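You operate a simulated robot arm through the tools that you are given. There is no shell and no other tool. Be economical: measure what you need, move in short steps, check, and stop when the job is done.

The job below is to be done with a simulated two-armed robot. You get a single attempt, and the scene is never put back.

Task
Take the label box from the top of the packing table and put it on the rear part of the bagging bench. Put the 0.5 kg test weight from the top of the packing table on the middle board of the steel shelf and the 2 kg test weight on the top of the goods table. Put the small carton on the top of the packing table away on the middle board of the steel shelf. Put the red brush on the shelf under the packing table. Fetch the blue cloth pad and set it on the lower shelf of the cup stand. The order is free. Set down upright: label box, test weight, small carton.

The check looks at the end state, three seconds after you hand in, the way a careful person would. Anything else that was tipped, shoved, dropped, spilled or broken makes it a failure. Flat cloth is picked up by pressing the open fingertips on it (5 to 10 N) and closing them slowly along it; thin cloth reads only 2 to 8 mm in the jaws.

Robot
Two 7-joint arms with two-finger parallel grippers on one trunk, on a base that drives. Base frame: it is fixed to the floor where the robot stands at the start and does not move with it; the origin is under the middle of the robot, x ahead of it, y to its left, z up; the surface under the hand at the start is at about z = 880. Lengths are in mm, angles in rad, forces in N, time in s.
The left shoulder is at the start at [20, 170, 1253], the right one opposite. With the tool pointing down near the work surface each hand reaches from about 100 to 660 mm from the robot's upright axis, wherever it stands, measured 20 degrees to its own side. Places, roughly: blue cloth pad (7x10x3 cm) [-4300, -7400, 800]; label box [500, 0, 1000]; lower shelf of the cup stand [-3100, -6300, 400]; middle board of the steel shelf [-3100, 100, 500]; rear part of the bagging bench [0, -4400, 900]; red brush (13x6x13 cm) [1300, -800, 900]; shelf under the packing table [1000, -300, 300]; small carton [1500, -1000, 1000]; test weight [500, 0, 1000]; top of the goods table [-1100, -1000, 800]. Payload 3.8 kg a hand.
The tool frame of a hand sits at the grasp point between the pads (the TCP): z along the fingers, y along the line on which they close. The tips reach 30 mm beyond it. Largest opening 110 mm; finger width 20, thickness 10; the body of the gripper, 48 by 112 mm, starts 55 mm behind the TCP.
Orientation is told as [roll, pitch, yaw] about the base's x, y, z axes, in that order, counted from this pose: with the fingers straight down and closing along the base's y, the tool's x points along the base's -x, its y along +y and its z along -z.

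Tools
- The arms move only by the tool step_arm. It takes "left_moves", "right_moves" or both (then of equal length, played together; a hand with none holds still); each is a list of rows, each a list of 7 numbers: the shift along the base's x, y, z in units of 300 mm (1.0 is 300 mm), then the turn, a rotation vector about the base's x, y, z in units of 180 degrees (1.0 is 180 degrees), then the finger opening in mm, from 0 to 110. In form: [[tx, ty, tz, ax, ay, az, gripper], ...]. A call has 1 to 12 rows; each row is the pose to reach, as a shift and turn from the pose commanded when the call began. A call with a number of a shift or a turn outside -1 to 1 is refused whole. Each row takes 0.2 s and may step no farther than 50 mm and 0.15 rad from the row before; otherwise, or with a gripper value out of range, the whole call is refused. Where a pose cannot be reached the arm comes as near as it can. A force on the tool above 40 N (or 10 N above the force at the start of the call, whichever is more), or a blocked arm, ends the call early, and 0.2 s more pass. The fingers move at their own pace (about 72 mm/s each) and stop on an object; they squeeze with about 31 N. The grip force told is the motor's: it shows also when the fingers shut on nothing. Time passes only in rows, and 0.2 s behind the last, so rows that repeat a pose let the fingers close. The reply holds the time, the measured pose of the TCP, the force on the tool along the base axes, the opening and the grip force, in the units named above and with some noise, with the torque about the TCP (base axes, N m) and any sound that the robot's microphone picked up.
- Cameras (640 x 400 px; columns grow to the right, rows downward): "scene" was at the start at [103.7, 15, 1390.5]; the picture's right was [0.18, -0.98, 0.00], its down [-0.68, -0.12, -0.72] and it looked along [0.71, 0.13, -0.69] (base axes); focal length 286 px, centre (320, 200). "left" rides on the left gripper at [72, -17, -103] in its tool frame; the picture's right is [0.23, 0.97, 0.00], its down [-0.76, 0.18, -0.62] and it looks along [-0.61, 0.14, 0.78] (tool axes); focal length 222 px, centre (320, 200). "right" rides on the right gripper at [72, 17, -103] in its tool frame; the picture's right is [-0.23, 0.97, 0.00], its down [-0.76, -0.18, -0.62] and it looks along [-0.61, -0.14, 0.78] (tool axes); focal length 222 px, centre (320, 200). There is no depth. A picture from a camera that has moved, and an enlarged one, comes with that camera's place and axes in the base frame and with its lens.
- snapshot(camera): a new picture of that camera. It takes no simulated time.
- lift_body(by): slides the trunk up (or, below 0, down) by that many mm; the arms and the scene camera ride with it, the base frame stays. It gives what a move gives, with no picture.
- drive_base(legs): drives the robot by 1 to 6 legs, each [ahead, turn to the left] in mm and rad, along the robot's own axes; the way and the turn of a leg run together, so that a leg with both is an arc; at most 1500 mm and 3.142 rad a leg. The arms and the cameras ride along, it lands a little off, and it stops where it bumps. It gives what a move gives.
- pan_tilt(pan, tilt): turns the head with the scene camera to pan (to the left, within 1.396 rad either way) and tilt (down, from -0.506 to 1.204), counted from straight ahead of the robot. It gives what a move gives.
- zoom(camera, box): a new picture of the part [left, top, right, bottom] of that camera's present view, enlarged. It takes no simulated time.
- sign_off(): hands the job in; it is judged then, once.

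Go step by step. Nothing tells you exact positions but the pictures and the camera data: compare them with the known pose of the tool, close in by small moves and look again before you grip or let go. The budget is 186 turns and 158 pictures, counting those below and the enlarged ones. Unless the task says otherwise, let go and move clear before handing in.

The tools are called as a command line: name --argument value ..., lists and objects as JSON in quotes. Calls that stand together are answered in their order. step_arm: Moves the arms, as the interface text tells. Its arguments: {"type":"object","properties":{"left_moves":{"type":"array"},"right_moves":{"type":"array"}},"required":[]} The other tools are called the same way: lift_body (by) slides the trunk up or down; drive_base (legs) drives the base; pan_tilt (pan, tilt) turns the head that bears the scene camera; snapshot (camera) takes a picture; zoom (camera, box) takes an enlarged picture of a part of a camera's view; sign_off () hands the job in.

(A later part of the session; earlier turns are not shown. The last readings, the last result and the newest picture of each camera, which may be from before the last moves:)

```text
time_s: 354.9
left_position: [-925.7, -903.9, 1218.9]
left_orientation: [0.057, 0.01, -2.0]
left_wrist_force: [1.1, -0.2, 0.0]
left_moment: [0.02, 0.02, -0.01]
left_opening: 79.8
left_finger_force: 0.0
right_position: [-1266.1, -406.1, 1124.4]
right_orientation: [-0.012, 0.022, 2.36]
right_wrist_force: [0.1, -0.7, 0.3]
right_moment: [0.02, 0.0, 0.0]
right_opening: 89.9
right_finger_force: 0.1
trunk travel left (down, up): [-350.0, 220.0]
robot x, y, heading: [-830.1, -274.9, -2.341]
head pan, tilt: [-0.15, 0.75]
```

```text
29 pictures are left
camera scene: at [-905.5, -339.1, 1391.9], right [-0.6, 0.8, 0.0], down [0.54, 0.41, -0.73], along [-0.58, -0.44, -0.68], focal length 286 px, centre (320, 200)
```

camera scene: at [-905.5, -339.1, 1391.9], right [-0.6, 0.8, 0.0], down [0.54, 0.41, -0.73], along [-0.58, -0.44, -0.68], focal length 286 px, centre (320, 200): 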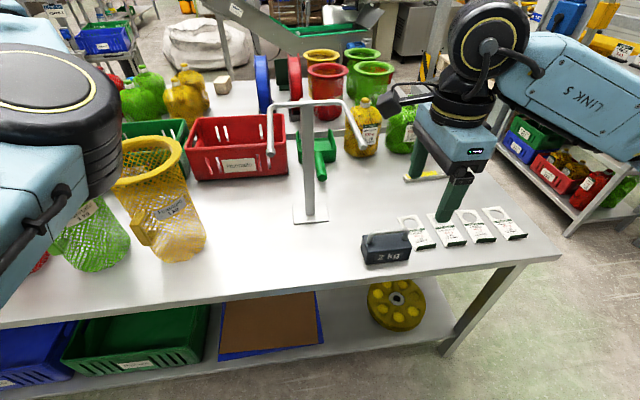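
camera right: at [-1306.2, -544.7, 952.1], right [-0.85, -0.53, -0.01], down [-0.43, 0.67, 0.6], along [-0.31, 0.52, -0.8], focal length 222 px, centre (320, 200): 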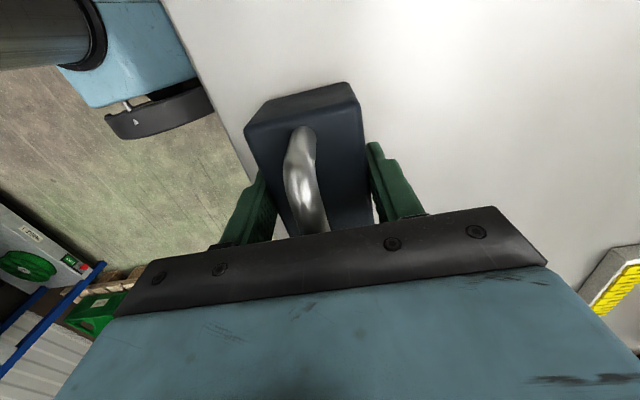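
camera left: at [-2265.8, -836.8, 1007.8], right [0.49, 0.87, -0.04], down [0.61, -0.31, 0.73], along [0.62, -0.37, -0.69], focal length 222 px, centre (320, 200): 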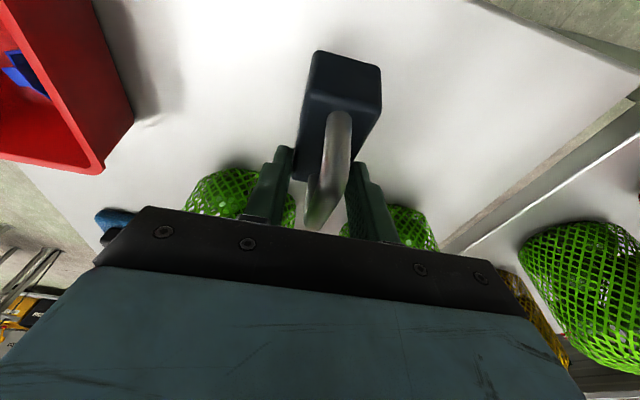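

The 2 kg weight is placed. Back to the packing table for the label box.

drive_base --legs '[[-220, 0], [0, 1.556], [668, 0], [0, 1.571], [200, 0]]'

pan_tilt --pan -0.1 --tilt 0.75

snapshot --camera "scene"

```text
time_s: 368.6
left_position: [6.1, 204.0, 1219.0]
left_orientation: [0.059, 0.009, 1.166]
left_wrist_force: [0.1, 0.6, -0.2]
left_moment: [0.01, 0.0, 0.0]
left_opening: 80.1
left_finger_force: 0.1
right_position: [359.6, -286.5, 1124.6]
right_orientation: [-0.012, 0.024, -0.76]
right_wrist_force: [0.6, 0.2, 1.3]
right_moment: [0.0, 0.04, -0.02]
right_opening: 89.9
right_finger_force: 0.1
trunk travel left (down, up): [-350.0, 220.0]
robot x, y, heading: [-78.5, -428.4, 0.823]
head pan, tilt: [-0.15, 0.75]
```

```text
time_s: 369.3
left_position: [5.7, 204.2, 1218.5]
left_orientation: [0.058, 0.01, 1.166]
left_wrist_force: [-1.1, 0.7, 0.8]
left_moment: [0.01, 0.01, -0.04]
left_opening: 79.9
left_finger_force: 0.1
right_position: [358.7, -287.6, 1124.4]
right_orientation: [-0.01, 0.023, -0.76]
right_wrist_force: [-0.2, -0.7, -0.4]
right_moment: [0.0, 0.02, 0.0]
right_opening: 90.0
right_finger_force: 0.1
trunk travel left (down, up): [-350.0, 220.0]
robot x, y, heading: [-80.1, -427.6, 0.822]
head pan, tilt: [-0.099, 0.75]
```

```text
28 pictures are left
camera scene: at [0.9, -357.4, 1391.9], right [0.66, -0.75, 0.0], down [-0.51, -0.45, -0.73], along [0.55, 0.48, -0.68], focal length 286 px, centre (320, 200)
```

scene: 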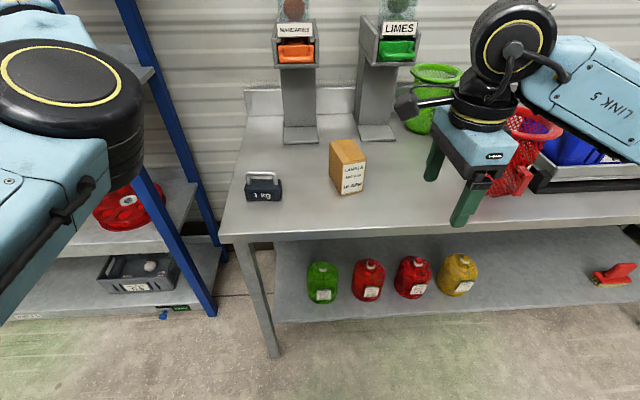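

The label box sits at about (530,-2), label face 80–88 mm wide along -26°. I yaw the right hand to close on that width and drive in.

step_arm --right_moves '[[0, 0, 0.02, 0, 0, 0.047, 110], [0, 0, 0.04, 0, 0, 0.094, 110], [0, 0, 0.06, 0, 0, 0.141, 110], [0, 0, 0.06, 0, 0, 0.188, 110], [0, 0, 0.06, 0, 0, 0.235, 110], [0, 0, 0.06, 0, 0, 0.282, 110], [0, 0, 0.06, 0, 0, 0.329, 110], [0, 0, 0.06, 0, 0, 0.376, 110], [0, 0, 0.06, 0, 0, 0.423, 110], [0, 0, 0.06, 0, 0, 0.47, 110], [0, 0, 0.06, 0, 0, 0.517, 110], [0, 0, 0.06, 0, 0, 0.564, 110]]'

drive_base --legs '[[0, -0.037], [190, 0]]'

```text
time_s: 371.9
left_position: [5.8, 203.6, 1218.3]
left_orientation: [0.057, 0.011, 1.166]
left_wrist_force: [0.5, 0.4, -0.2]
left_moment: [0.03, -0.01, -0.04]
left_opening: 79.8
left_finger_force: 0.1
right_position: [359.7, -287.5, 1142.5]
right_orientation: [-0.011, 0.023, 1.015]
right_wrist_force: [-0.9, -0.5, -0.4]
right_moment: [0.02, 0.0, -0.01]
right_opening: 110.2
right_finger_force: 0.0
trunk travel left (down, up): [-350.0, 220.0]
robot x, y, heading: [-76.6, -426.1, 0.82]
head pan, tilt: [-0.099, 0.75]
```

```text
time_s: 373.8
left_position: [164.1, 333.4, 1218.9]
left_orientation: [0.058, 0.01, 1.127]
left_wrist_force: [-0.1, 0.0, -0.5]
left_moment: [-0.03, -0.01, 0.02]
left_opening: 80.2
left_finger_force: 0.0
right_position: [498.0, -170.2, 1141.8]
right_orientation: [-0.01, 0.025, 0.976]
right_wrist_force: [-1.0, 0.6, -0.2]
right_moment: [0.0, 0.02, -0.02]
right_opening: 109.7
right_finger_force: 0.1
trunk travel left (down, up): [-350.0, 220.0]
robot x, y, heading: [57.9, -297.2, 0.778]
head pan, tilt: [-0.099, 0.75]
```

step_arm --right_moves '[[0.03, 0.14, 0, 0.002, 0, 0.012, 110], [0.055, 0.28, 0, 0.004, -0.001, 0.023, 110], [0.08, 0.42, 0, 0.006, -0.001, 0.034, 110], [0.107, 0.56, 0, 0.0084, -0.0016, 0.0446, 110], [0.107, 0.56, -0.1, 0.0084, -0.0016, 0.0446, 110]]'

snapshot --camera "right"

```text
time_s: 375.0
left_position: [163.2, 333.5, 1218.8]
left_orientation: [0.059, 0.011, 1.127]
left_wrist_force: [0.1, -0.5, 0.4]
left_moment: [0.01, 0.01, 0.0]
left_opening: 79.9
left_finger_force: 0.0
right_position: [530.6, -1.8, 1111.9]
right_orientation: [-0.002, -0.004, 1.116]
right_wrist_force: [-0.1, -0.5, -0.2]
right_moment: [-0.01, 0.05, -0.02]
right_opening: 110.2
right_finger_force: 0.0
trunk travel left (down, up): [-350.0, 220.0]
robot x, y, heading: [53.5, -292.6, 0.783]
head pan, tilt: [-0.099, 0.75]
```

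```text
27 pictures are left
camera right: at [483.7, -60.2, 1215.5], right [-0.78, 0.63, 0.0], down [0.49, 0.6, 0.63], along [0.4, 0.49, -0.78], focal length 222 px, centre (320, 200)
```

right: 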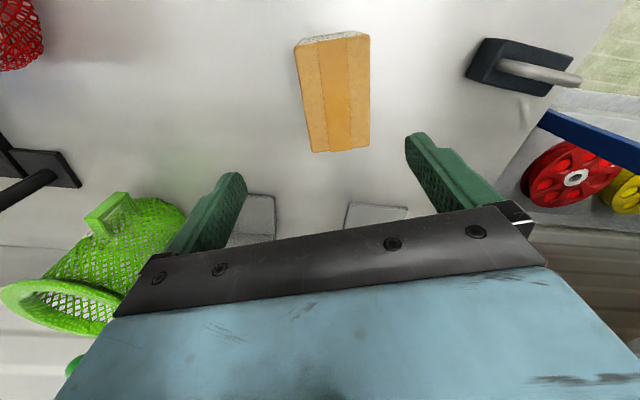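

The box's top is 65×105 mm, centred at (512,1), yaw ≈1.03. I centre, descend and grip.

step_arm --right_moves '[[-0.062, 0.009, 0, 0, 0, -0.026, 110], [-0.062, 0.009, -0.15, 0, 0, -0.026, 110], [-0.062, 0.009, -0.3, 0, 0, -0.026, 110], [-0.062, 0.009, -0.44, 0, 0, -0.026, 110], [-0.062, 0.009, -0.58, 0, 0, -0.026, 110]]'

snapshot --camera "right"

```text
time_s: 376.2
left_position: [162.3, 332.7, 1219.4]
left_orientation: [0.057, 0.01, 1.128]
left_wrist_force: [0.7, -0.3, -0.6]
left_moment: [0.01, 0.04, 0.03]
left_opening: 79.8
left_finger_force: 0.1
right_position: [511.9, -1.5, 936.7]
right_orientation: [-0.002, -0.003, 1.032]
right_wrist_force: [0.1, 0.1, 0.7]
right_moment: [0.03, -0.02, -0.02]
right_opening: 110.4
right_finger_force: 0.0
trunk travel left (down, up): [-350.0, 220.0]
robot x, y, heading: [60.9, -298.1, 0.784]
head pan, tilt: [-0.099, 0.75]
```

```text
26 pictures are left
camera right: at [461.1, -55.1, 1040.4], right [-0.72, 0.69, 0.0], down [0.54, 0.56, 0.63], along [0.43, 0.45, -0.78], focal length 222 px, centre (320, 200)
```

right: 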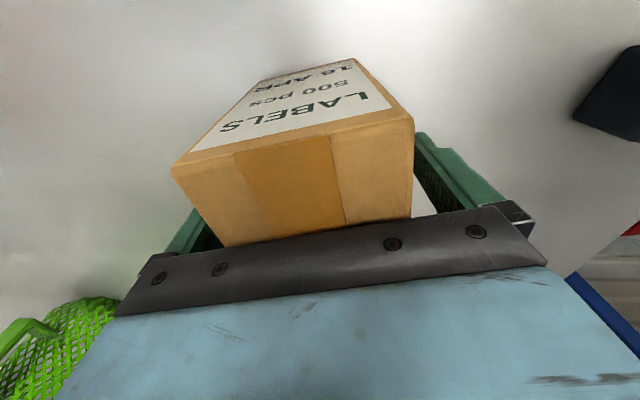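

Box is between the fingers. Close and lift.

step_arm --right_moves '[[0, 0, 0, 0, 0, 0, 80], [0, 0, 0, 0, 0, 0, 50], [0, 0, 0, 0, 0, 0, 40], [0, 0, 0.03, 0, 0, 0, 40], [0, 0, 0.15, 0, 0, 0, 40], [0, 0, 0.3, 0, 0, 0, 40], [0, 0, 0.45, 0, 0, 0, 40], [0, 0, 0.6, 0, 0, 0, 40]]'

```text
time_s: 378.0
left_position: [162.3, 334.0, 1219.1]
left_orientation: [0.057, 0.01, 1.128]
left_wrist_force: [-0.6, 0.1, 0.8]
left_moment: [0.01, -0.01, 0.03]
left_opening: 80.0
left_finger_force: 0.0
right_position: [508.6, 0.0, 1118.0]
right_orientation: [-0.002, -0.001, 1.034]
right_wrist_force: [-0.4, -0.2, -3.0]
right_moment: [0.0, 0.0, -0.02]
right_opening: 65.2
right_finger_force: 31.2
trunk travel left (down, up): [-350.0, 220.0]
robot x, y, heading: [56.7, -296.7, 0.786]
head pan, tilt: [-0.099, 0.75]
```

Label box held (65 mm). I back off and drive along the aisle toward the bagging bench, then look.

drive_base --legs '[[-420, 0], [0, -1.571], [750, 0], [700, 0], [0, -1.06]]'

pan_tilt --pan 0.0 --tilt 0.3

snapshot --camera "scene"

```text
time_s: 394.2
left_position: [1060.2, -2190.6, 1219.9]
left_orientation: [0.056, 0.012, -1.457]
left_wrist_force: [-0.8, -0.4, 0.0]
left_moment: [-0.01, 0.0, 0.0]
left_opening: 79.9
left_finger_force: 0.0
right_position: [592.4, -2090.1, 1117.7]
right_orientation: [-0.002, -0.002, -1.551]
right_wrist_force: [0.0, -0.2, -3.6]
right_moment: [0.0, -0.03, 0.03]
right_opening: 65.0
right_finger_force: 30.6
trunk travel left (down, up): [-350.0, 220.0]
robot x, y, heading: [818.8, -1603.9, -1.802]
head pan, tilt: [-0.099, 0.75]
```

```text
time_s: 395.1
left_position: [1060.2, -2190.8, 1219.8]
left_orientation: [0.058, 0.009, -1.458]
left_wrist_force: [0.0, 0.2, 0.2]
left_moment: [0.01, 0.0, 0.04]
left_opening: 79.9
left_finger_force: 0.0
right_position: [591.0, -2090.7, 1117.8]
right_orientation: [-0.002, -0.002, -1.55]
right_wrist_force: [0.4, 0.4, -2.9]
right_moment: [0.0, 0.02, 0.0]
right_opening: 64.9
right_finger_force: 31.2
trunk travel left (down, up): [-350.0, 220.0]
robot x, y, heading: [820.6, -1603.2, -1.802]
head pan, tilt: [0.0, 0.3]
```

```text
25 pictures are left
camera scene: at [795.9, -1711.9, 1432.2], right [-0.97, 0.23, 0.0], down [0.07, 0.29, -0.95], along [-0.22, -0.93, -0.3], focal length 286 px, centre (320, 200)
```

scene: 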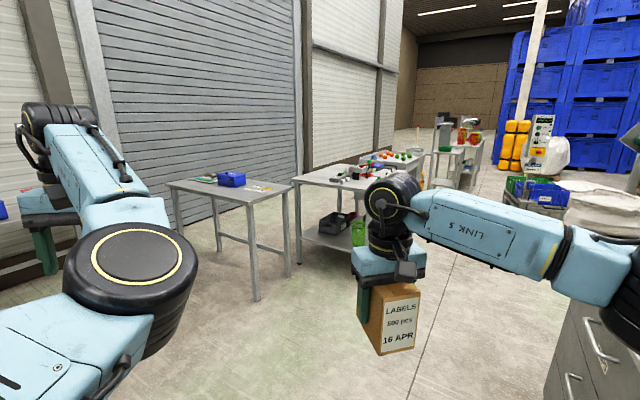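

The bagging bench is the one ahead with the red tools. I zoom on it.

zoom --camera "scene" --box '[280, 120, 440, 270]'

```text
2.67 times, centred on (360, 195) of scene
camera zoom: at [795.9, -1711.9, 1432.2], right [-0.97, 0.23, 0.0], down [0.07, 0.29, -0.95], along [-0.22, -0.93, -0.3], focal length 763 px, centre (213, 213)
```

zoom: 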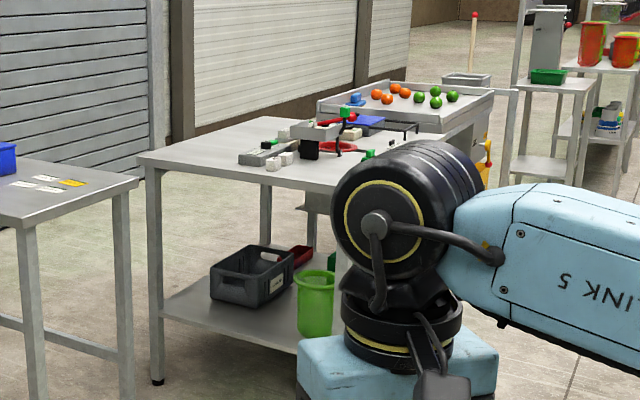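

The bench's rear strip toward the shutter is free. I'll approach its near end and place at about n=-2640, τ=3080.

drive_base --legs '[[0, 0.055], [950, 0], [900, 0], [0, 0.08]]'

pan_tilt --pan -0.2 --tilt 0.6

snapshot --camera "scene"

```text
time_s: 405.2
left_position: [787.4, -3963.3, 1218.5]
left_orientation: [0.058, 0.01, -1.347]
left_wrist_force: [1.3, -0.4, -0.8]
left_moment: [0.0, 0.0, 0.03]
left_opening: 80.1
left_finger_force: 0.0
right_position: [309.5, -3917.3, 1117.3]
right_orientation: [-0.004, -0.003, -1.438]
right_wrist_force: [0.2, 0.2, -2.2]
right_moment: [0.01, 0.05, -0.04]
right_opening: 65.0
right_finger_force: 31.2
trunk travel left (down, up): [-350.0, 220.0]
robot x, y, heading: [477.2, -3406.3, -1.69]
head pan, tilt: [0.0, 0.3]
```

```text
time_s: 406.0
left_position: [785.5, -3963.7, 1218.2]
left_orientation: [0.057, 0.012, -1.345]
left_wrist_force: [-0.1, -0.4, 0.0]
left_moment: [0.02, 0.01, -0.02]
left_opening: 80.2
left_finger_force: 0.0
right_position: [307.9, -3916.4, 1118.7]
right_orientation: [-0.003, -0.002, -1.436]
right_wrist_force: [-1.1, -0.2, -2.1]
right_moment: [0.0, -0.02, -0.02]
right_opening: 64.8
right_finger_force: 30.5
trunk travel left (down, up): [-350.0, 220.0]
robot x, y, heading: [481.2, -3405.2, -1.686]
head pan, tilt: [-0.201, 0.6]
```

```text
23 pictures are left
camera scene: at [452.9, -3508.2, 1404.8], right [-0.95, 0.31, 0.0], down [0.18, 0.54, -0.83], along [-0.26, -0.78, -0.56], focal length 286 px, centre (320, 200)
```

scene: 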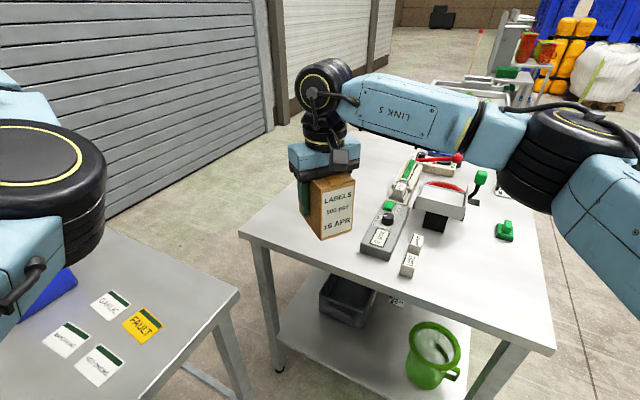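

Bench end is at n≈-2576, rear edge τ≈3242. I aim for (311,-4101) on the free rear strip: drive 100 mm, reach out and lower partway.

drive_base --legs '[[100, 0]]'

step_arm --right_moves '[[0.025, -0.14, 0, 0, 0, 0, 40], [0.05, -0.28, 0, 0, 0, 0, 40], [0.05, -0.28, -0.13, 0, 0, 0, 40], [0.05, -0.28, -0.26, 0, 0, 0, 40], [0.05, -0.28, -0.38, 0, 0, 0, 40]]'

snapshot --camera "scene"

```text
time_s: 407.2
left_position: [775.9, -4062.5, 1219.0]
left_orientation: [0.057, 0.01, -1.345]
left_wrist_force: [0.7, 0.0, -0.6]
left_moment: [-0.01, 0.0, -0.03]
left_opening: 80.1
left_finger_force: 0.1
right_position: [297.5, -4016.2, 1116.5]
right_orientation: [-0.003, -0.002, -1.436]
right_wrist_force: [0.0, -0.4, -3.4]
right_moment: [-0.02, 0.03, 0.04]
right_opening: 65.0
right_finger_force: 31.0
trunk travel left (down, up): [-350.0, 220.0]
robot x, y, heading: [471.1, -3501.5, -1.689]
head pan, tilt: [-0.201, 0.6]
```

```text
time_s: 408.4
left_position: [774.8, -4061.8, 1219.9]
left_orientation: [0.058, 0.01, -1.344]
left_wrist_force: [0.3, 0.9, 0.8]
left_moment: [0.02, 0.0, 0.01]
left_opening: 80.0
left_finger_force: 0.1
right_position: [311.4, -4101.5, 1002.5]
right_orientation: [-0.001, -0.002, -1.437]
right_wrist_force: [0.0, 0.4, -3.4]
right_moment: [-0.01, -0.03, 0.06]
right_opening: 64.8
right_finger_force: 30.7
trunk travel left (down, up): [-350.0, 220.0]
robot x, y, heading: [467.6, -3498.6, -1.687]
head pan, tilt: [-0.201, 0.6]
```

```text
22 pictures are left
camera scene: at [440.8, -3607.2, 1404.7], right [-0.95, 0.31, 0.0], down [0.18, 0.54, -0.82], along [-0.26, -0.78, -0.57], focal length 286 px, centre (320, 200)
```

scene: 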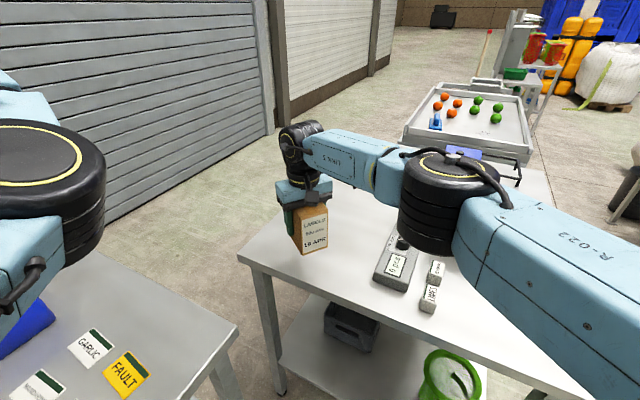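

Over the rear strip. I lower to contact.

step_arm --right_moves '[[0, 0, -0.09, 0, 0, 0, 40], [0, 0, -0.13, 0, 0, 0, 40], [0, 0, -0.145, 0, 0, 0, 40], [0, 0, -0.16, 0, 0, 0, 40], [0, 0, -0.175, 0, 0, 0, 40], [0, 0, -0.19, 0, 0, 0, 40]]'

```text
time_s: 409.8
left_position: [775.5, -4061.9, 1218.5]
left_orientation: [0.057, 0.011, -1.343]
left_wrist_force: [0.4, -0.6, 0.0]
left_moment: [0.01, -0.03, 0.01]
left_opening: 79.9
left_finger_force: 0.0
right_position: [312.3, -4099.6, 946.9]
right_orientation: [-0.001, 0.0, -1.436]
right_wrist_force: [0.4, -0.3, -2.9]
right_moment: [-0.02, 0.01, 0.01]
right_opening: 64.8
right_finger_force: 30.9
trunk travel left (down, up): [-350.0, 220.0]
robot x, y, heading: [466.4, -3500.5, -1.687]
head pan, tilt: [-0.201, 0.6]
```

step_arm --right_moves '[[0, 0, -0.015, 0, 0, 0, 40], [0, 0, -0.03, 0, 0, 0, 40], [0, 0, -0.045, 0, 0, 0, 40], [0, 0, -0.06, 0, 0, 0, 40], [0, 0, -0.075, 0, 0, 0, 40]]'

```text
time_s: 411.0
left_position: [775.1, -4061.9, 1219.8]
left_orientation: [0.058, 0.011, -1.344]
left_wrist_force: [0.4, 0.3, -0.5]
left_moment: [0.0, -0.01, 0.0]
left_opening: 80.0
left_finger_force: 0.0
right_position: [311.9, -4097.5, 928.2]
right_orientation: [-0.005, -0.006, -1.438]
right_wrist_force: [0.1, 0.0, -3.1]
right_moment: [0.01, -0.01, 0.0]
right_opening: 64.9
right_finger_force: 30.6
right hand out of reach, approached as far as the arm can: row 5
trunk travel left (down, up): [-350.0, 220.0]
robot x, y, heading: [468.0, -3500.7, -1.691]
head pan, tilt: [-0.201, 0.6]
```

I use the trunk for the rest.

lift_body --by -12

snapshot --camera "right"

```text
time_s: 411.6
left_position: [775.6, -4060.4, 1207.5]
left_orientation: [0.058, 0.009, -1.346]
left_wrist_force: [0.4, -0.5, 0.5]
left_moment: [0.01, 0.0, -0.03]
left_opening: 80.1
left_finger_force: 0.1
right_position: [312.0, -4098.5, 916.8]
right_orientation: [-0.001, -0.005, -1.437]
right_wrist_force: [0.2, 0.8, 0.1]
right_moment: [0.1, -0.05, 0.02]
right_opening: 64.8
right_finger_force: 31.2
trunk travel left (down, up): [-338.0, 232.0]
robot x, y, heading: [469.7, -3504.8, -1.688]
head pan, tilt: [-0.201, 0.6]
```

```text
21 pictures are left
camera right: at [320.4, -4024.4, 1020.8], right [1.0, -0.1, 0.0], down [-0.07, -0.78, 0.63], along [-0.06, -0.62, -0.78], focal length 222 px, centre (320, 200)
```

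right: 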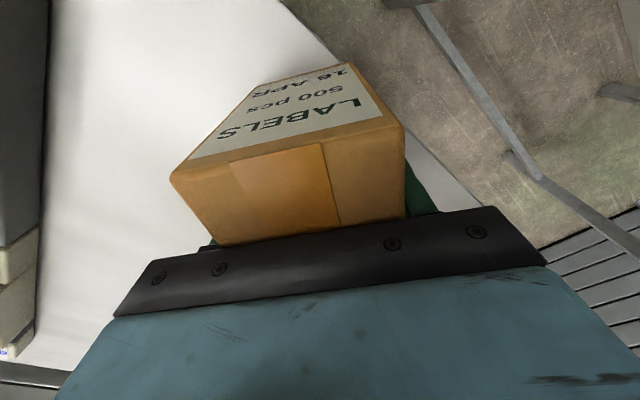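

The box touches down (bench ≈861) but its corner would overhang the end edge. I lift 15 mm and drive 80 mm further in.

lift_body --by 18

drive_base --legs '[[80, 0]]'

lift_body --by -12

lift_body --by -6

snapshot --camera "right"

```text
time_s: 412.2
left_position: [774.9, -4062.2, 1224.5]
left_orientation: [0.057, 0.011, -1.344]
left_wrist_force: [-0.1, -0.4, -0.4]
left_moment: [-0.02, -0.01, 0.0]
left_opening: 79.8
left_finger_force: 0.0
right_position: [312.3, -4096.4, 934.3]
right_orientation: [-0.003, -0.006, -1.437]
right_wrist_force: [0.2, -0.4, -4.4]
right_moment: [0.01, 0.02, 0.0]
right_opening: 64.7
right_finger_force: 31.2
trunk travel left (down, up): [-356.0, 214.0]
robot x, y, heading: [475.5, -3500.8, -1.684]
head pan, tilt: [-0.201, 0.6]
```

```text
time_s: 413.3
left_position: [765.3, -4140.7, 1225.2]
left_orientation: [0.059, 0.009, -1.345]
left_wrist_force: [0.6, -0.2, -0.6]
left_moment: [0.02, 0.0, 0.01]
left_opening: 80.1
left_finger_force: 0.1
right_position: [301.9, -4177.1, 934.5]
right_orientation: [0.0, -0.003, -1.439]
right_wrist_force: [-0.3, -0.1, -3.7]
right_moment: [-0.01, 0.01, 0.02]
right_opening: 65.1
right_finger_force: 30.6
trunk travel left (down, up): [-356.0, 214.0]
robot x, y, heading: [458.9, -3582.1, -1.687]
head pan, tilt: [-0.201, 0.6]
```

```text
time_s: 413.9
left_position: [765.6, -4139.2, 1212.1]
left_orientation: [0.058, 0.009, -1.344]
left_wrist_force: [0.5, 0.2, 0.2]
left_moment: [-0.02, 0.02, -0.01]
left_opening: 79.9
left_finger_force: 0.0
right_position: [302.1, -4176.4, 923.0]
right_orientation: [-0.002, -0.006, -1.44]
right_wrist_force: [-0.4, -0.3, -2.9]
right_moment: [-0.06, -0.02, -0.01]
right_opening: 64.8
right_finger_force: 30.6
trunk travel left (down, up): [-344.0, 226.0]
robot x, y, heading: [458.0, -3580.7, -1.685]
head pan, tilt: [-0.201, 0.6]
```

```text
time_s: 414.4
left_position: [764.4, -4139.6, 1207.1]
left_orientation: [0.058, 0.008, -1.345]
left_wrist_force: [0.3, 0.0, -0.2]
left_moment: [-0.03, 0.01, -0.05]
left_opening: 79.8
left_finger_force: 0.1
right_position: [301.6, -4174.9, 916.9]
right_orientation: [-0.001, -0.005, -1.44]
right_wrist_force: [0.8, 1.7, -1.5]
right_moment: [0.14, -0.05, 0.03]
right_opening: 64.9
right_finger_force: 30.7
trunk travel left (down, up): [-338.0, 232.0]
robot x, y, heading: [460.8, -3578.2, -1.689]
head pan, tilt: [-0.201, 0.6]
```

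```text
20 pictures are left
camera right: at [310.0, -4101.8, 1020.8], right [1.0, -0.1, 0.0], down [-0.08, -0.77, 0.63], along [-0.06, -0.62, -0.78], focal length 222 px, centre (320, 200)
```

right: 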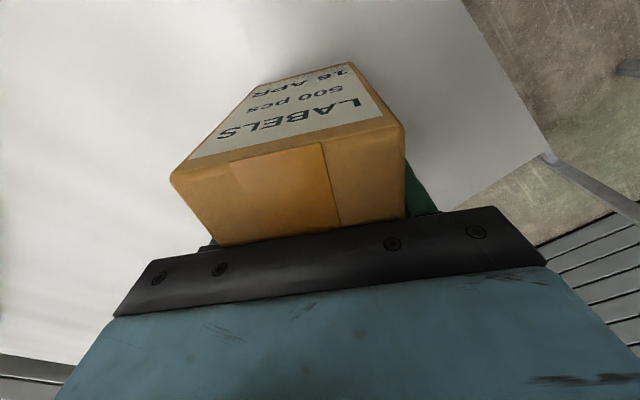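

Well inside now and touching. I settle 3 mm more, open, and lift off.

lift_body --by -3

step_arm --right_moves '[[0, 0, 0, 0, 0, 0, 80], [0, 0, 0, 0, 0, 0, 100], [0, 0, 0, 0, 0, 0, 100]]'

lift_body --by 170

drive_base --legs '[[-250, 0]]'

snapshot --camera "scene"

```text
time_s: 414.9
left_position: [764.1, -4138.5, 1205.1]
left_orientation: [0.057, 0.01, -1.346]
left_wrist_force: [0.3, 0.1, -0.3]
left_moment: [-0.01, -0.01, 0.02]
left_opening: 79.7
left_finger_force: 0.1
right_position: [302.0, -4173.7, 916.4]
right_orientation: [-0.003, -0.008, -1.439]
right_wrist_force: [-2.8, 0.0, 16.6]
right_moment: [0.82, -0.44, 0.08]
right_opening: 65.1
right_finger_force: 31.2
trunk travel left (down, up): [-335.0, 235.0]
robot x, y, heading: [464.8, -3578.8, -1.687]
head pan, tilt: [-0.201, 0.6]
```

```text
time_s: 415.7
left_position: [765.1, -4138.3, 1205.0]
left_orientation: [0.058, 0.01, -1.346]
left_wrist_force: [1.1, 0.5, 0.2]
left_moment: [-0.01, -0.01, 0.01]
left_opening: 80.1
left_finger_force: 0.1
right_position: [302.2, -4174.7, 915.7]
right_orientation: [-0.004, -0.006, -1.439]
right_wrist_force: [-1.6, 0.7, 11.9]
right_moment: [0.27, -0.16, 0.0]
right_opening: 100.0
right_finger_force: 0.1
trunk travel left (down, up): [-335.0, 235.0]
robot x, y, heading: [461.4, -3582.3, -1.693]
head pan, tilt: [-0.201, 0.6]
```

```text
time_s: 417.7
left_position: [765.2, -4139.6, 1374.2]
left_orientation: [0.058, 0.009, -1.344]
left_wrist_force: [1.0, 0.6, 0.4]
left_moment: [0.01, 0.01, 0.0]
left_opening: 80.0
left_finger_force: 0.0
right_position: [302.3, -4175.8, 1082.7]
right_orientation: [-0.002, -0.005, -1.441]
right_wrist_force: [-0.2, -0.3, 0.2]
right_moment: [0.0, 0.0, 0.02]
right_opening: 100.1
right_finger_force: 0.0
trunk travel left (down, up): [-505.0, 65.0]
robot x, y, heading: [460.6, -3584.2, -1.689]
head pan, tilt: [-0.201, 0.6]
```

```text
time_s: 419.5
left_position: [793.4, -3897.0, 1375.5]
left_orientation: [0.057, 0.005, -1.349]
left_wrist_force: [-0.6, -0.5, -0.3]
left_moment: [-0.03, -0.02, 0.0]
left_opening: 79.9
left_finger_force: 0.0
right_position: [329.2, -3931.3, 1084.7]
right_orientation: [-0.004, -0.004, -1.444]
right_wrist_force: [0.1, 0.7, 0.6]
right_moment: [0.0, 0.02, -0.01]
right_opening: 100.0
right_finger_force: 0.0
trunk travel left (down, up): [-505.0, 65.0]
robot x, y, heading: [488.8, -3338.1, -1.692]
head pan, tilt: [-0.201, 0.6]
```

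```text
19 pictures are left
camera scene: at [461.3, -3440.8, 1559.8], right [-0.95, 0.32, 0.0], down [0.18, 0.54, -0.82], along [-0.26, -0.78, -0.57], focal length 286 px, centre (320, 200)
```

scene: 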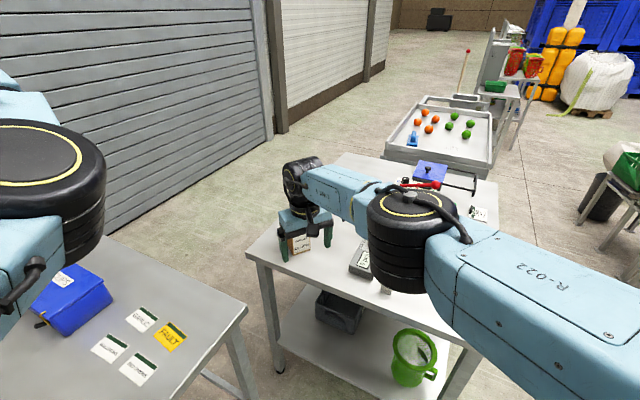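

The label box stands on the rear strip. Now I head for the cloth pad and cup stand, through the corridor at τ≈2050.

drive_base --legs '[[0, -2.235], [656, 0], [0, 1.571], [1200, 0], [1200, 0], [700, 0]]'

pan_tilt --pan 0.0 --tilt 0.25

snapshot --camera "scene"

```text
time_s: 445.3
left_position: [-2122.4, -5227.9, 1372.9]
left_orientation: [0.058, 0.015, -2.116]
left_wrist_force: [-0.3, 0.2, 0.4]
left_moment: [-0.02, -0.03, 0.04]
left_opening: 79.9
left_finger_force: 0.0
right_position: [-2481.4, -4931.2, 1082.4]
right_orientation: [-0.005, -0.005, -2.209]
right_wrist_force: [-1.3, -0.2, -0.2]
right_moment: [0.03, 0.02, 0.0]
right_opening: 100.1
right_finger_force: 0.1
trunk travel left (down, up): [-505.0, 65.0]
robot x, y, heading: [-1953.0, -4613.0, -2.454]
head pan, tilt: [-0.201, 0.6]
stopped in leg 6: the robot was blocked; the commanded pose is now the measured one
```

```text
time_s: 446.1
left_position: [-2120.4, -5226.6, 1373.5]
left_orientation: [0.056, 0.012, -2.115]
left_wrist_force: [0.0, -0.3, -0.5]
left_moment: [0.01, 0.01, -0.01]
left_opening: 80.0
left_finger_force: 0.0
right_position: [-2481.5, -4929.6, 1083.5]
right_orientation: [-0.005, -0.007, -2.207]
right_wrist_force: [-0.2, -1.0, -0.6]
right_moment: [-0.03, -0.01, -0.02]
right_opening: 100.0
right_finger_force: 0.0
trunk travel left (down, up): [-505.0, 65.0]
robot x, y, heading: [-1952.8, -4609.2, -2.457]
head pan, tilt: [0.0, 0.25]
```

```text
18 pictures are left
camera scene: at [-2038.8, -4684.1, 1591.9], right [-0.63, 0.77, 0.0], down [0.19, 0.16, -0.97], along [-0.75, -0.61, -0.25], focal length 286 px, centre (320, 200)
```

scene: 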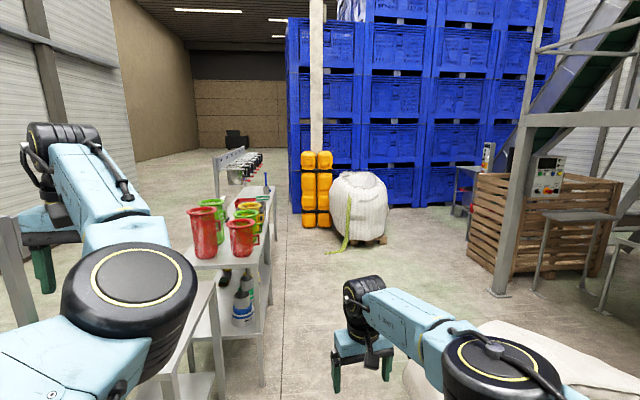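

Blocked gently by something on the right; the cup stand is ahead-left. I zoom ahead to see the way, stand and pad place.

zoom --camera "scene" --box '[170, 130, 330, 330]'

pan_tilt --pan -0.7 --tilt 0.8

snapshot --camera "scene"

```text
2.00 times, centred on (250, 230) of scene
camera zoom: at [-2038.8, -4684.1, 1591.9], right [-0.63, 0.77, 0.0], down [0.19, 0.16, -0.97], along [-0.75, -0.61, -0.25], focal length 572 px, centre (460, 140)
```

zoom: 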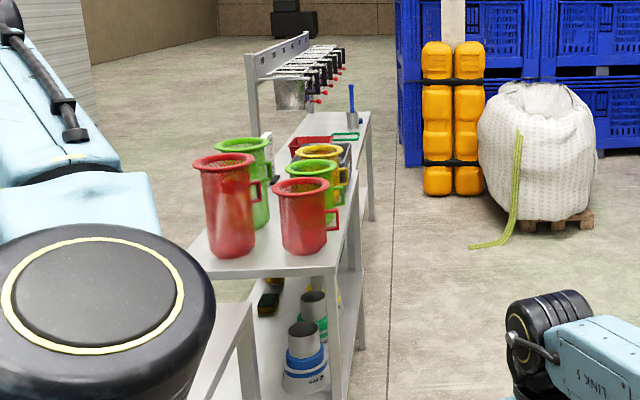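

```text
time_s: 447.2
left_position: [-2119.1, -5226.2, 1374.1]
left_orientation: [0.058, 0.01, -2.116]
left_wrist_force: [0.0, -0.3, 0.1]
left_moment: [0.0, 0.02, 0.02]
left_opening: 79.9
left_finger_force: 0.1
right_position: [-2479.3, -4928.9, 1084.4]
right_orientation: [-0.004, -0.007, -2.209]
right_wrist_force: [0.5, -0.2, 0.0]
right_moment: [0.01, 0.01, 0.01]
right_opening: 99.8
right_finger_force: 0.0
trunk travel left (down, up): [-505.0, 65.0]
robot x, y, heading: [-1947.5, -4612.7, -2.455]
head pan, tilt: [-0.7, 0.799]
```

```text
16 pictures are left
camera scene: at [-2046.5, -4623.5, 1543.0], right [0.01, 1.0, 0.0], down [0.72, -0.01, -0.7], along [-0.7, 0.01, -0.72], focal length 286 px, centre (320, 200)
```

scene: 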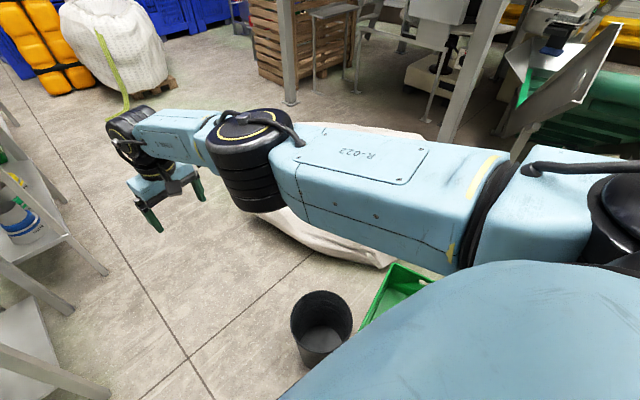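

A bin and bench are at my right front, all upright. I back off, swing round the bin on the left, then return to τ≈1650.

drive_base --legs '[[-250, 0], [0, 0.43], [540, 0], [0, -0.733], [1109, 0], [0, 0.403]]'

```text
time_s: 461.4
left_position: [-3101.0, -5986.4, 1373.7]
left_orientation: [0.056, 0.01, -1.982]
left_wrist_force: [-0.4, 0.0, -0.1]
left_moment: [0.04, 0.05, 0.0]
left_opening: 80.0
left_finger_force: 0.0
right_position: [-3498.7, -5740.5, 1084.6]
right_orientation: [-0.005, -0.007, -2.075]
right_wrist_force: [-0.3, 0.3, 0.4]
right_moment: [-0.03, 0.0, -0.02]
right_opening: 99.9
right_finger_force: 0.0
trunk travel left (down, up): [-505.0, 65.0]
robot x, y, heading: [-3011.6, -5351.7, -2.33]
head pan, tilt: [-0.7, 0.799]
```

drive_base --legs '[[0, -0.026], [1150, 0], [1150, 0], [0, 1.571]]'

pan_tilt --pan -0.1 --tilt 0.7

snapshot --camera "scene"

```text
time_s: 475.6
left_position: [-4068.6, -7398.8, 1374.0]
left_orientation: [0.058, 0.012, -0.904]
left_wrist_force: [0.2, 0.3, 0.1]
left_moment: [0.01, -0.01, -0.01]
left_opening: 79.8
left_finger_force: 0.0
right_position: [-4491.1, -7642.2, 1084.2]
right_orientation: [-0.027, -0.008, -1.031]
right_wrist_force: [-3.6, -1.7, -0.9]
right_moment: [0.13, -0.33, 0.01]
right_opening: 100.0
right_finger_force: 0.1
trunk travel left (down, up): [-505.0, 65.0]
robot x, y, heading: [-4582.2, -7024.5, -1.246]
head pan, tilt: [-0.7, 0.799]
stopped in leg 4: the force on the tool passed its limit at 64 N (the readings are from after the stop); the commanded pose is now the measured one
```

```text
time_s: 476.6
left_position: [-4068.7, -7398.6, 1374.0]
left_orientation: [0.056, 0.011, -0.905]
left_wrist_force: [0.0, 0.4, -0.3]
left_moment: [-0.03, -0.02, -0.01]
left_opening: 80.2
left_finger_force: 0.0
right_position: [-4490.2, -7642.4, 1085.8]
right_orientation: [-0.027, -0.006, -1.033]
right_wrist_force: [-6.6, -2.9, -1.3]
right_moment: [0.36, -0.54, -0.11]
right_opening: 100.3
right_finger_force: 0.0
trunk travel left (down, up): [-505.0, 65.0]
robot x, y, heading: [-4581.4, -7026.0, -1.247]
head pan, tilt: [-0.099, 0.7]
```

```text
15 pictures are left
camera scene: at [-4556.5, -7126.5, 1551.1], right [-0.97, -0.22, 0.0], down [-0.14, 0.63, -0.76], along [0.17, -0.75, -0.64], focal length 286 px, centre (320, 200)
```

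scene: 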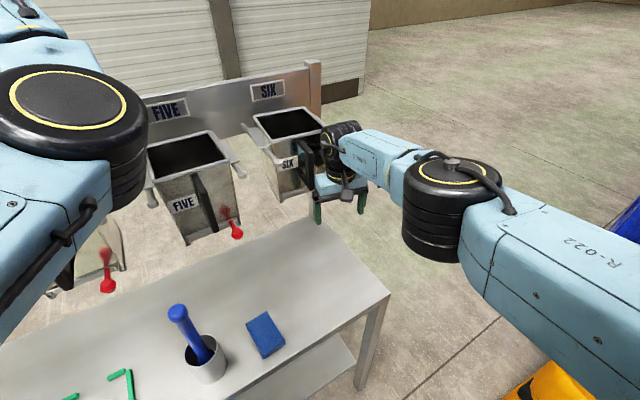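

The hand brushed hopper "SIX" while turning. I turn back right a little to free it. The blue pad lies on the near table at about (-4354,-7416).

drive_base --legs '[[0, -0.12]]'

zoom --camera "scene" --box '[140, 90, 420, 390]'

```text
time_s: 477.6
left_position: [-4117.2, -7457.3, 1373.5]
left_orientation: [0.057, 0.01, -1.023]
left_wrist_force: [-1.4, 0.5, -0.2]
left_moment: [0.0, -0.01, 0.01]
left_opening: 80.1
left_finger_force: 0.0
right_position: [-4563.9, -7648.7, 1085.3]
right_orientation: [-0.026, -0.007, -1.149]
right_wrist_force: [-0.6, -0.6, -0.6]
right_moment: [0.0, -0.01, 0.01]
right_opening: 99.8
right_finger_force: 0.0
trunk travel left (down, up): [-505.0, 65.0]
robot x, y, heading: [-4581.0, -7024.2, -1.369]
head pan, tilt: [-0.099, 0.7]
```

```text
1.33 times, centred on (280, 240) of scene
camera zoom: at [-4569.0, -7128.7, 1551.1], right [-0.99, -0.11, 0.0], down [-0.07, 0.64, -0.76], along [0.08, -0.76, -0.64], focal length 382 px, centre (373, 147)
```

zoom: 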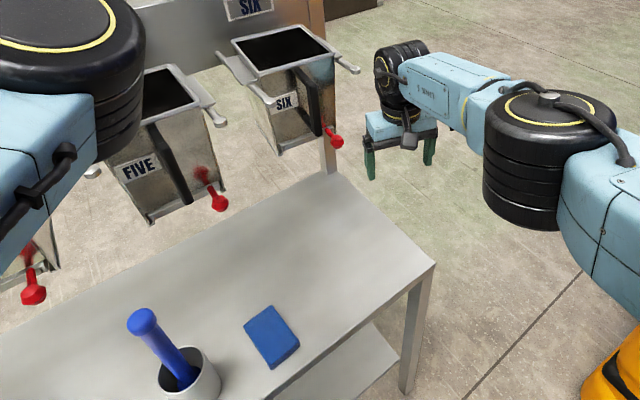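

The pad is 70×100 mm, long axis along -0.76 rad, at about (-4352,-7421). I retract the hand, turn left to face it, and lower the trunk.

step_arm --right_moves '[[-0.03, 0.15, 0, 0, 0, 0, 100], [-0.06, 0.3, 0, 0, 0, 0, 100], [-0.09, 0.45, 0, 0, 0, 0, 100], [-0.12, 0.6, 0, 0, 0, 0, 100], [-0.153, 0.75, 0, 0, 0, 0, 100]]'

drive_base --legs '[[0, 0.45]]'

lift_body --by -120

```text
time_s: 478.8
left_position: [-4117.3, -7454.8, 1373.6]
left_orientation: [0.058, 0.011, -1.023]
left_wrist_force: [0.0, 0.3, 0.8]
left_moment: [0.0, 0.0, -0.02]
left_opening: 80.0
left_finger_force: 0.1
right_position: [-4606.5, -7420.7, 1087.0]
right_orientation: [-0.027, -0.009, -1.151]
right_wrist_force: [0.5, 0.2, -0.4]
right_moment: [0.03, -0.02, -0.03]
right_opening: 100.0
right_finger_force: 0.2
trunk travel left (down, up): [-505.0, 65.0]
robot x, y, heading: [-4581.6, -7023.9, -1.366]
head pan, tilt: [-0.099, 0.7]
```

```text
time_s: 480.5
left_position: [-3975.0, -7213.4, 1374.3]
left_orientation: [0.058, 0.01, -0.58]
left_wrist_force: [-0.5, -0.1, 0.5]
left_moment: [-0.01, -0.02, 0.02]
left_opening: 80.2
left_finger_force: 0.1
right_position: [-4433.1, -7393.7, 1086.6]
right_orientation: [-0.028, -0.007, -0.702]
right_wrist_force: [-0.1, -0.4, 0.0]
right_moment: [-0.03, 0.02, 0.0]
right_opening: 100.1
right_finger_force: 0.1
trunk travel left (down, up): [-505.0, 65.0]
robot x, y, heading: [-4585.3, -7024.6, -0.92]
head pan, tilt: [-0.099, 0.7]
```

```text
time_s: 482.0
left_position: [-3975.8, -7212.8, 1255.3]
left_orientation: [0.058, 0.01, -0.578]
left_wrist_force: [-0.1, -0.6, 0.4]
left_moment: [-0.02, -0.01, -0.01]
left_opening: 80.0
left_finger_force: 0.0
right_position: [-4433.3, -7393.4, 967.1]
right_orientation: [-0.025, -0.008, -0.701]
right_wrist_force: [0.1, -0.3, -0.8]
right_moment: [0.0, 0.0, 0.01]
right_opening: 100.0
right_finger_force: 0.1
trunk travel left (down, up): [-385.0, 185.0]
robot x, y, heading: [-4582.0, -7024.6, -0.922]
head pan, tilt: [-0.099, 0.7]
```

step_arm --right_moves '[[0.13, -0.045, 0, 0.003, -0.003, -0.01, 110], [0.27, -0.093, 0, 0.0063, -0.0053, -0.019, 110], [0.27, -0.093, -0.12, 0.0063, -0.0053, -0.019, 110]]'

snapshot --camera "right"

```text
time_s: 482.8
left_position: [-3975.3, -7214.7, 1253.4]
left_orientation: [0.057, 0.008, -0.58]
left_wrist_force: [0.2, 0.0, -0.1]
left_moment: [0.04, 0.0, -0.01]
left_opening: 80.4
left_finger_force: 0.0
right_position: [-4351.6, -7420.1, 928.9]
right_orientation: [-0.001, -0.009, -0.766]
right_wrist_force: [0.4, -0.4, 0.2]
right_moment: [0.04, -0.01, 0.01]
right_opening: 109.9
right_finger_force: 0.0
trunk travel left (down, up): [-385.0, 185.0]
robot x, y, heading: [-4584.3, -7021.8, -0.923]
head pan, tilt: [-0.099, 0.7]
```

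```text
13 pictures are left
camera right: at [-4392.4, -7359.3, 1032.9], right [0.84, 0.55, 0.0], down [0.42, -0.65, 0.63], along [0.34, -0.53, -0.78], focal length 222 px, centre (320, 200)
```

right: 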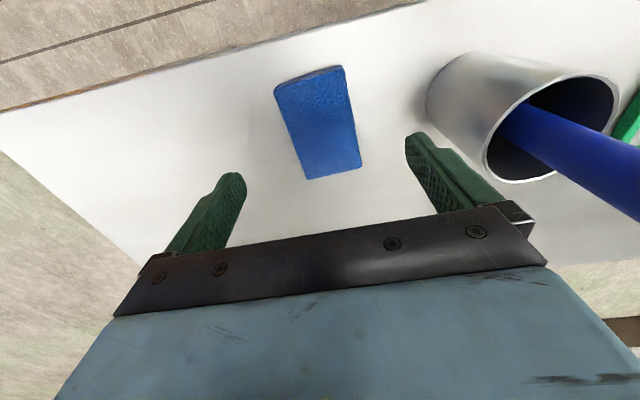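

Pad centred at ≈(-4343,-7433). I descend with small final steps until a light touch.

step_arm --right_moves '[[0.03, -0.043, -0.12, 0, 0, 0, 110], [0.03, -0.043, -0.26, 0, 0, 0, 110], [0.03, -0.043, -0.3, 0, 0, 0, 110], [0.03, -0.043, -0.32, 0, 0, 0, 110], [0.03, -0.043, -0.34, 0, 0, 0, 110]]'

snapshot --camera "right"

```text
time_s: 484.0
left_position: [-3976.3, -7212.6, 1255.2]
left_orientation: [0.06, 0.01, -0.58]
left_wrist_force: [0.4, 0.1, -0.1]
left_moment: [-0.01, -0.05, 0.03]
left_opening: 79.9
left_finger_force: 0.0
right_position: [-4343.4, -7433.7, 831.0]
right_orientation: [0.001, -0.012, -0.763]
right_wrist_force: [-3.8, -0.3, 15.1]
right_moment: [0.22, 0.08, 0.12]
right_opening: 109.7
right_finger_force: 0.1
trunk travel left (down, up): [-385.0, 185.0]
robot x, y, heading: [-4582.5, -7022.7, -0.922]
head pan, tilt: [-0.099, 0.7]
```

```text
12 pictures are left
camera right: at [-4383.6, -7371.6, 933.5], right [0.84, 0.55, 0.0], down [0.42, -0.65, 0.63], along [0.35, -0.53, -0.78], focal length 222 px, centre (320, 200)
```

right: 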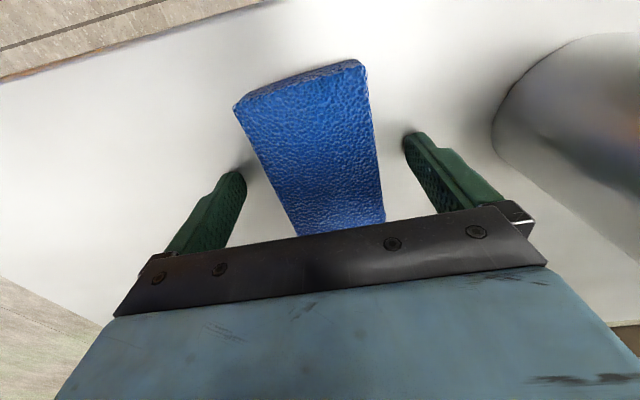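

Fingertips touch the table (z≈800). I ease up 3 mm and close on the pad.

step_arm --right_moves '[[0, 0, 0.012, 0, 0, 0, 95], [0, 0, 0.012, 0, 0, 0, 80], [0, 0, 0.012, 0, 0, 0, 65], [0, 0, 0.012, 0, 0, 0, 50], [0, 0, 0.012, 0, 0, 0, 35], [0, 0, 0.012, 0, 0, 0, 25], [0, 0, 0.1, 0, 0, 0, 25], [0, 0, 0.24, 0, 0, 0, 25], [0, 0, 0.38, 0, 0, 0, 25]]'

snapshot --camera "right"

```text
time_s: 486.0
left_position: [-3975.5, -7213.5, 1255.1]
left_orientation: [0.057, 0.01, -0.578]
left_wrist_force: [0.8, -0.2, -0.1]
left_moment: [0.0, 0.01, -0.02]
left_opening: 80.1
left_finger_force: 0.0
right_position: [-4343.6, -7435.3, 942.4]
right_orientation: [-0.002, -0.008, -0.765]
right_wrist_force: [-0.5, 0.4, 0.0]
right_moment: [0.02, 0.01, 0.02]
right_opening: 64.0
right_finger_force: 30.8
trunk travel left (down, up): [-385.0, 185.0]
robot x, y, heading: [-4579.5, -7027.4, -0.922]
head pan, tilt: [-0.099, 0.7]
```

```text
11 pictures are left
camera right: at [-4384.3, -7373.2, 1046.9], right [0.84, 0.55, 0.0], down [0.42, -0.65, 0.63], along [0.34, -0.53, -0.78], focal length 222 px, centre (320, 200)
```

right: 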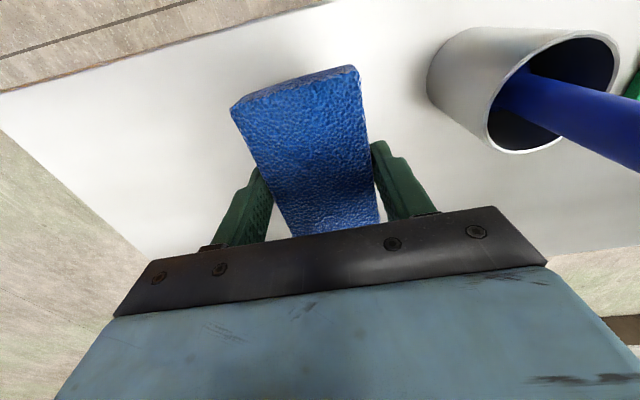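

Pad held (64 mm). I raise and retract it, then drive to the cup stand and face it.

step_arm --right_moves '[[-0.045, 0.06, 0.12, 0, 0, 0, 25], [-0.09, 0.12, 0.24, 0, 0, 0, 25], [-0.135, 0.18, 0.36, 0, 0, 0, 25], [-0.18, 0.24, 0.47, 0, 0, 0, 25]]'

drive_base --legs '[[-120, 0], [0, 1.707], [770, 0], [770, 0], [0, -1.571]]'

pan_tilt --pan -0.1 --tilt 0.65

snapshot --camera "scene"

```text
time_s: 487.0
left_position: [-3973.9, -7213.0, 1253.7]
left_orientation: [0.056, 0.011, -0.577]
left_wrist_force: [-0.3, -0.1, 0.2]
left_moment: [-0.03, -0.02, -0.02]
left_opening: 79.9
left_finger_force: 0.0
right_position: [-4398.9, -7360.7, 1083.6]
right_orientation: [-0.001, -0.006, -0.765]
right_wrist_force: [-0.1, -0.4, -0.7]
right_moment: [0.03, -0.01, 0.0]
right_opening: 63.9
right_finger_force: 30.7
trunk travel left (down, up): [-385.0, 185.0]
robot x, y, heading: [-4582.7, -7026.5, -0.919]
head pan, tilt: [-0.099, 0.7]
```

```text
time_s: 503.9
left_position: [-2967.1, -5866.6, 1254.3]
left_orientation: [0.058, 0.011, -0.419]
left_wrist_force: [-0.1, 0.2, -0.6]
left_moment: [-0.01, 0.01, 0.02]
left_opening: 80.0
left_finger_force: 0.1
right_position: [-3359.4, -6078.4, 1082.7]
right_orientation: [-0.001, -0.006, -0.607]
right_wrist_force: [-0.5, -0.1, -0.4]
right_moment: [0.03, -0.02, 0.02]
right_opening: 63.7
right_finger_force: 30.6
trunk travel left (down, up): [-385.0, 185.0]
robot x, y, heading: [-3596.5, -5774.9, -0.763]
head pan, tilt: [-0.099, 0.7]
```

```text
time_s: 504.5
left_position: [-2967.0, -5866.5, 1253.3]
left_orientation: [0.056, 0.011, -0.419]
left_wrist_force: [-0.2, 0.8, 0.1]
left_moment: [-0.02, -0.01, 0.0]
left_opening: 79.8
left_finger_force: 0.1
right_position: [-3359.8, -6078.1, 1082.2]
right_orientation: [-0.001, -0.008, -0.606]
right_wrist_force: [0.6, 0.7, -0.1]
right_moment: [0.01, 0.03, 0.0]
right_opening: 63.7
right_finger_force: 31.2
trunk travel left (down, up): [-385.0, 185.0]
robot x, y, heading: [-3594.5, -5776.3, -0.762]
head pan, tilt: [-0.099, 0.649]
```

```text
10 pictures are left
camera scene: at [-3522.6, -5854.5, 1435.5], right [-0.76, -0.65, 0.0], down [-0.39, 0.46, -0.8], along [0.52, -0.6, -0.6], focal length 286 px, centre (320, 200)
```

scene: 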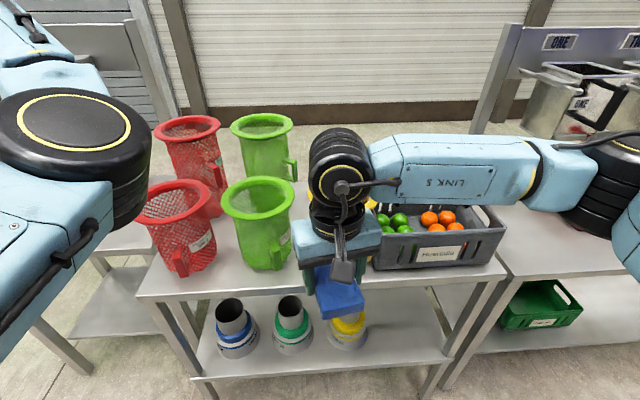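

Facing the cup stand; free room on the lower shelf is at its right (n≈-6935). I shift right 200 mm and retract the left hand.

drive_base --legs '[[0, -1.594], [200, 0], [0, 1.571]]'

step_arm --left_moves '[[-0.11, 0.106, 0, 0, 0, 0, 80], [-0.22, 0.212, 0, 0, 0, 0, 80], [-0.33, 0.318, 0, 0, 0, 0, 80], [-0.44, 0.424, 0, 0, 0, 0, 80], [-0.554, 0.53, 0, 0, 0, 0, 80]]'

```text
time_s: 513.9
left_position: [-3111.0, -6011.9, 1254.3]
left_orientation: [0.057, 0.009, -0.418]
left_wrist_force: [0.2, -0.3, -0.2]
left_moment: [-0.02, -0.01, -0.02]
left_opening: 79.9
left_finger_force: 0.0
right_position: [-3503.8, -6225.8, 1082.2]
right_orientation: [-0.001, -0.008, -0.602]
right_wrist_force: [1.5, 0.7, -0.1]
right_moment: [-0.01, -0.01, 0.01]
right_opening: 63.8
right_finger_force: 30.7
trunk travel left (down, up): [-385.0, 185.0]
robot x, y, heading: [-3743.1, -5922.4, -0.756]
head pan, tilt: [-0.099, 0.649]
```

```text
time_s: 515.1
left_position: [-3263.6, -5826.0, 1256.4]
left_orientation: [0.056, 0.009, -0.415]
left_wrist_force: [0.2, -0.5, -0.4]
left_moment: [-0.01, -0.02, 0.01]
left_opening: 80.1
left_finger_force: 0.0
left hand out of reach, approached as far as the arm can: row 2, 3, 4, 5
right_position: [-3505.2, -6224.3, 1083.6]
right_orientation: [0.001, -0.005, -0.602]
right_wrist_force: [-0.1, -0.6, 0.1]
right_moment: [-0.01, 0.01, 0.01]
right_opening: 63.6
right_finger_force: 31.4
trunk travel left (down, up): [-385.0, 185.0]
robot x, y, heading: [-3741.8, -5922.1, -0.757]
head pan, tilt: [-0.099, 0.649]
```

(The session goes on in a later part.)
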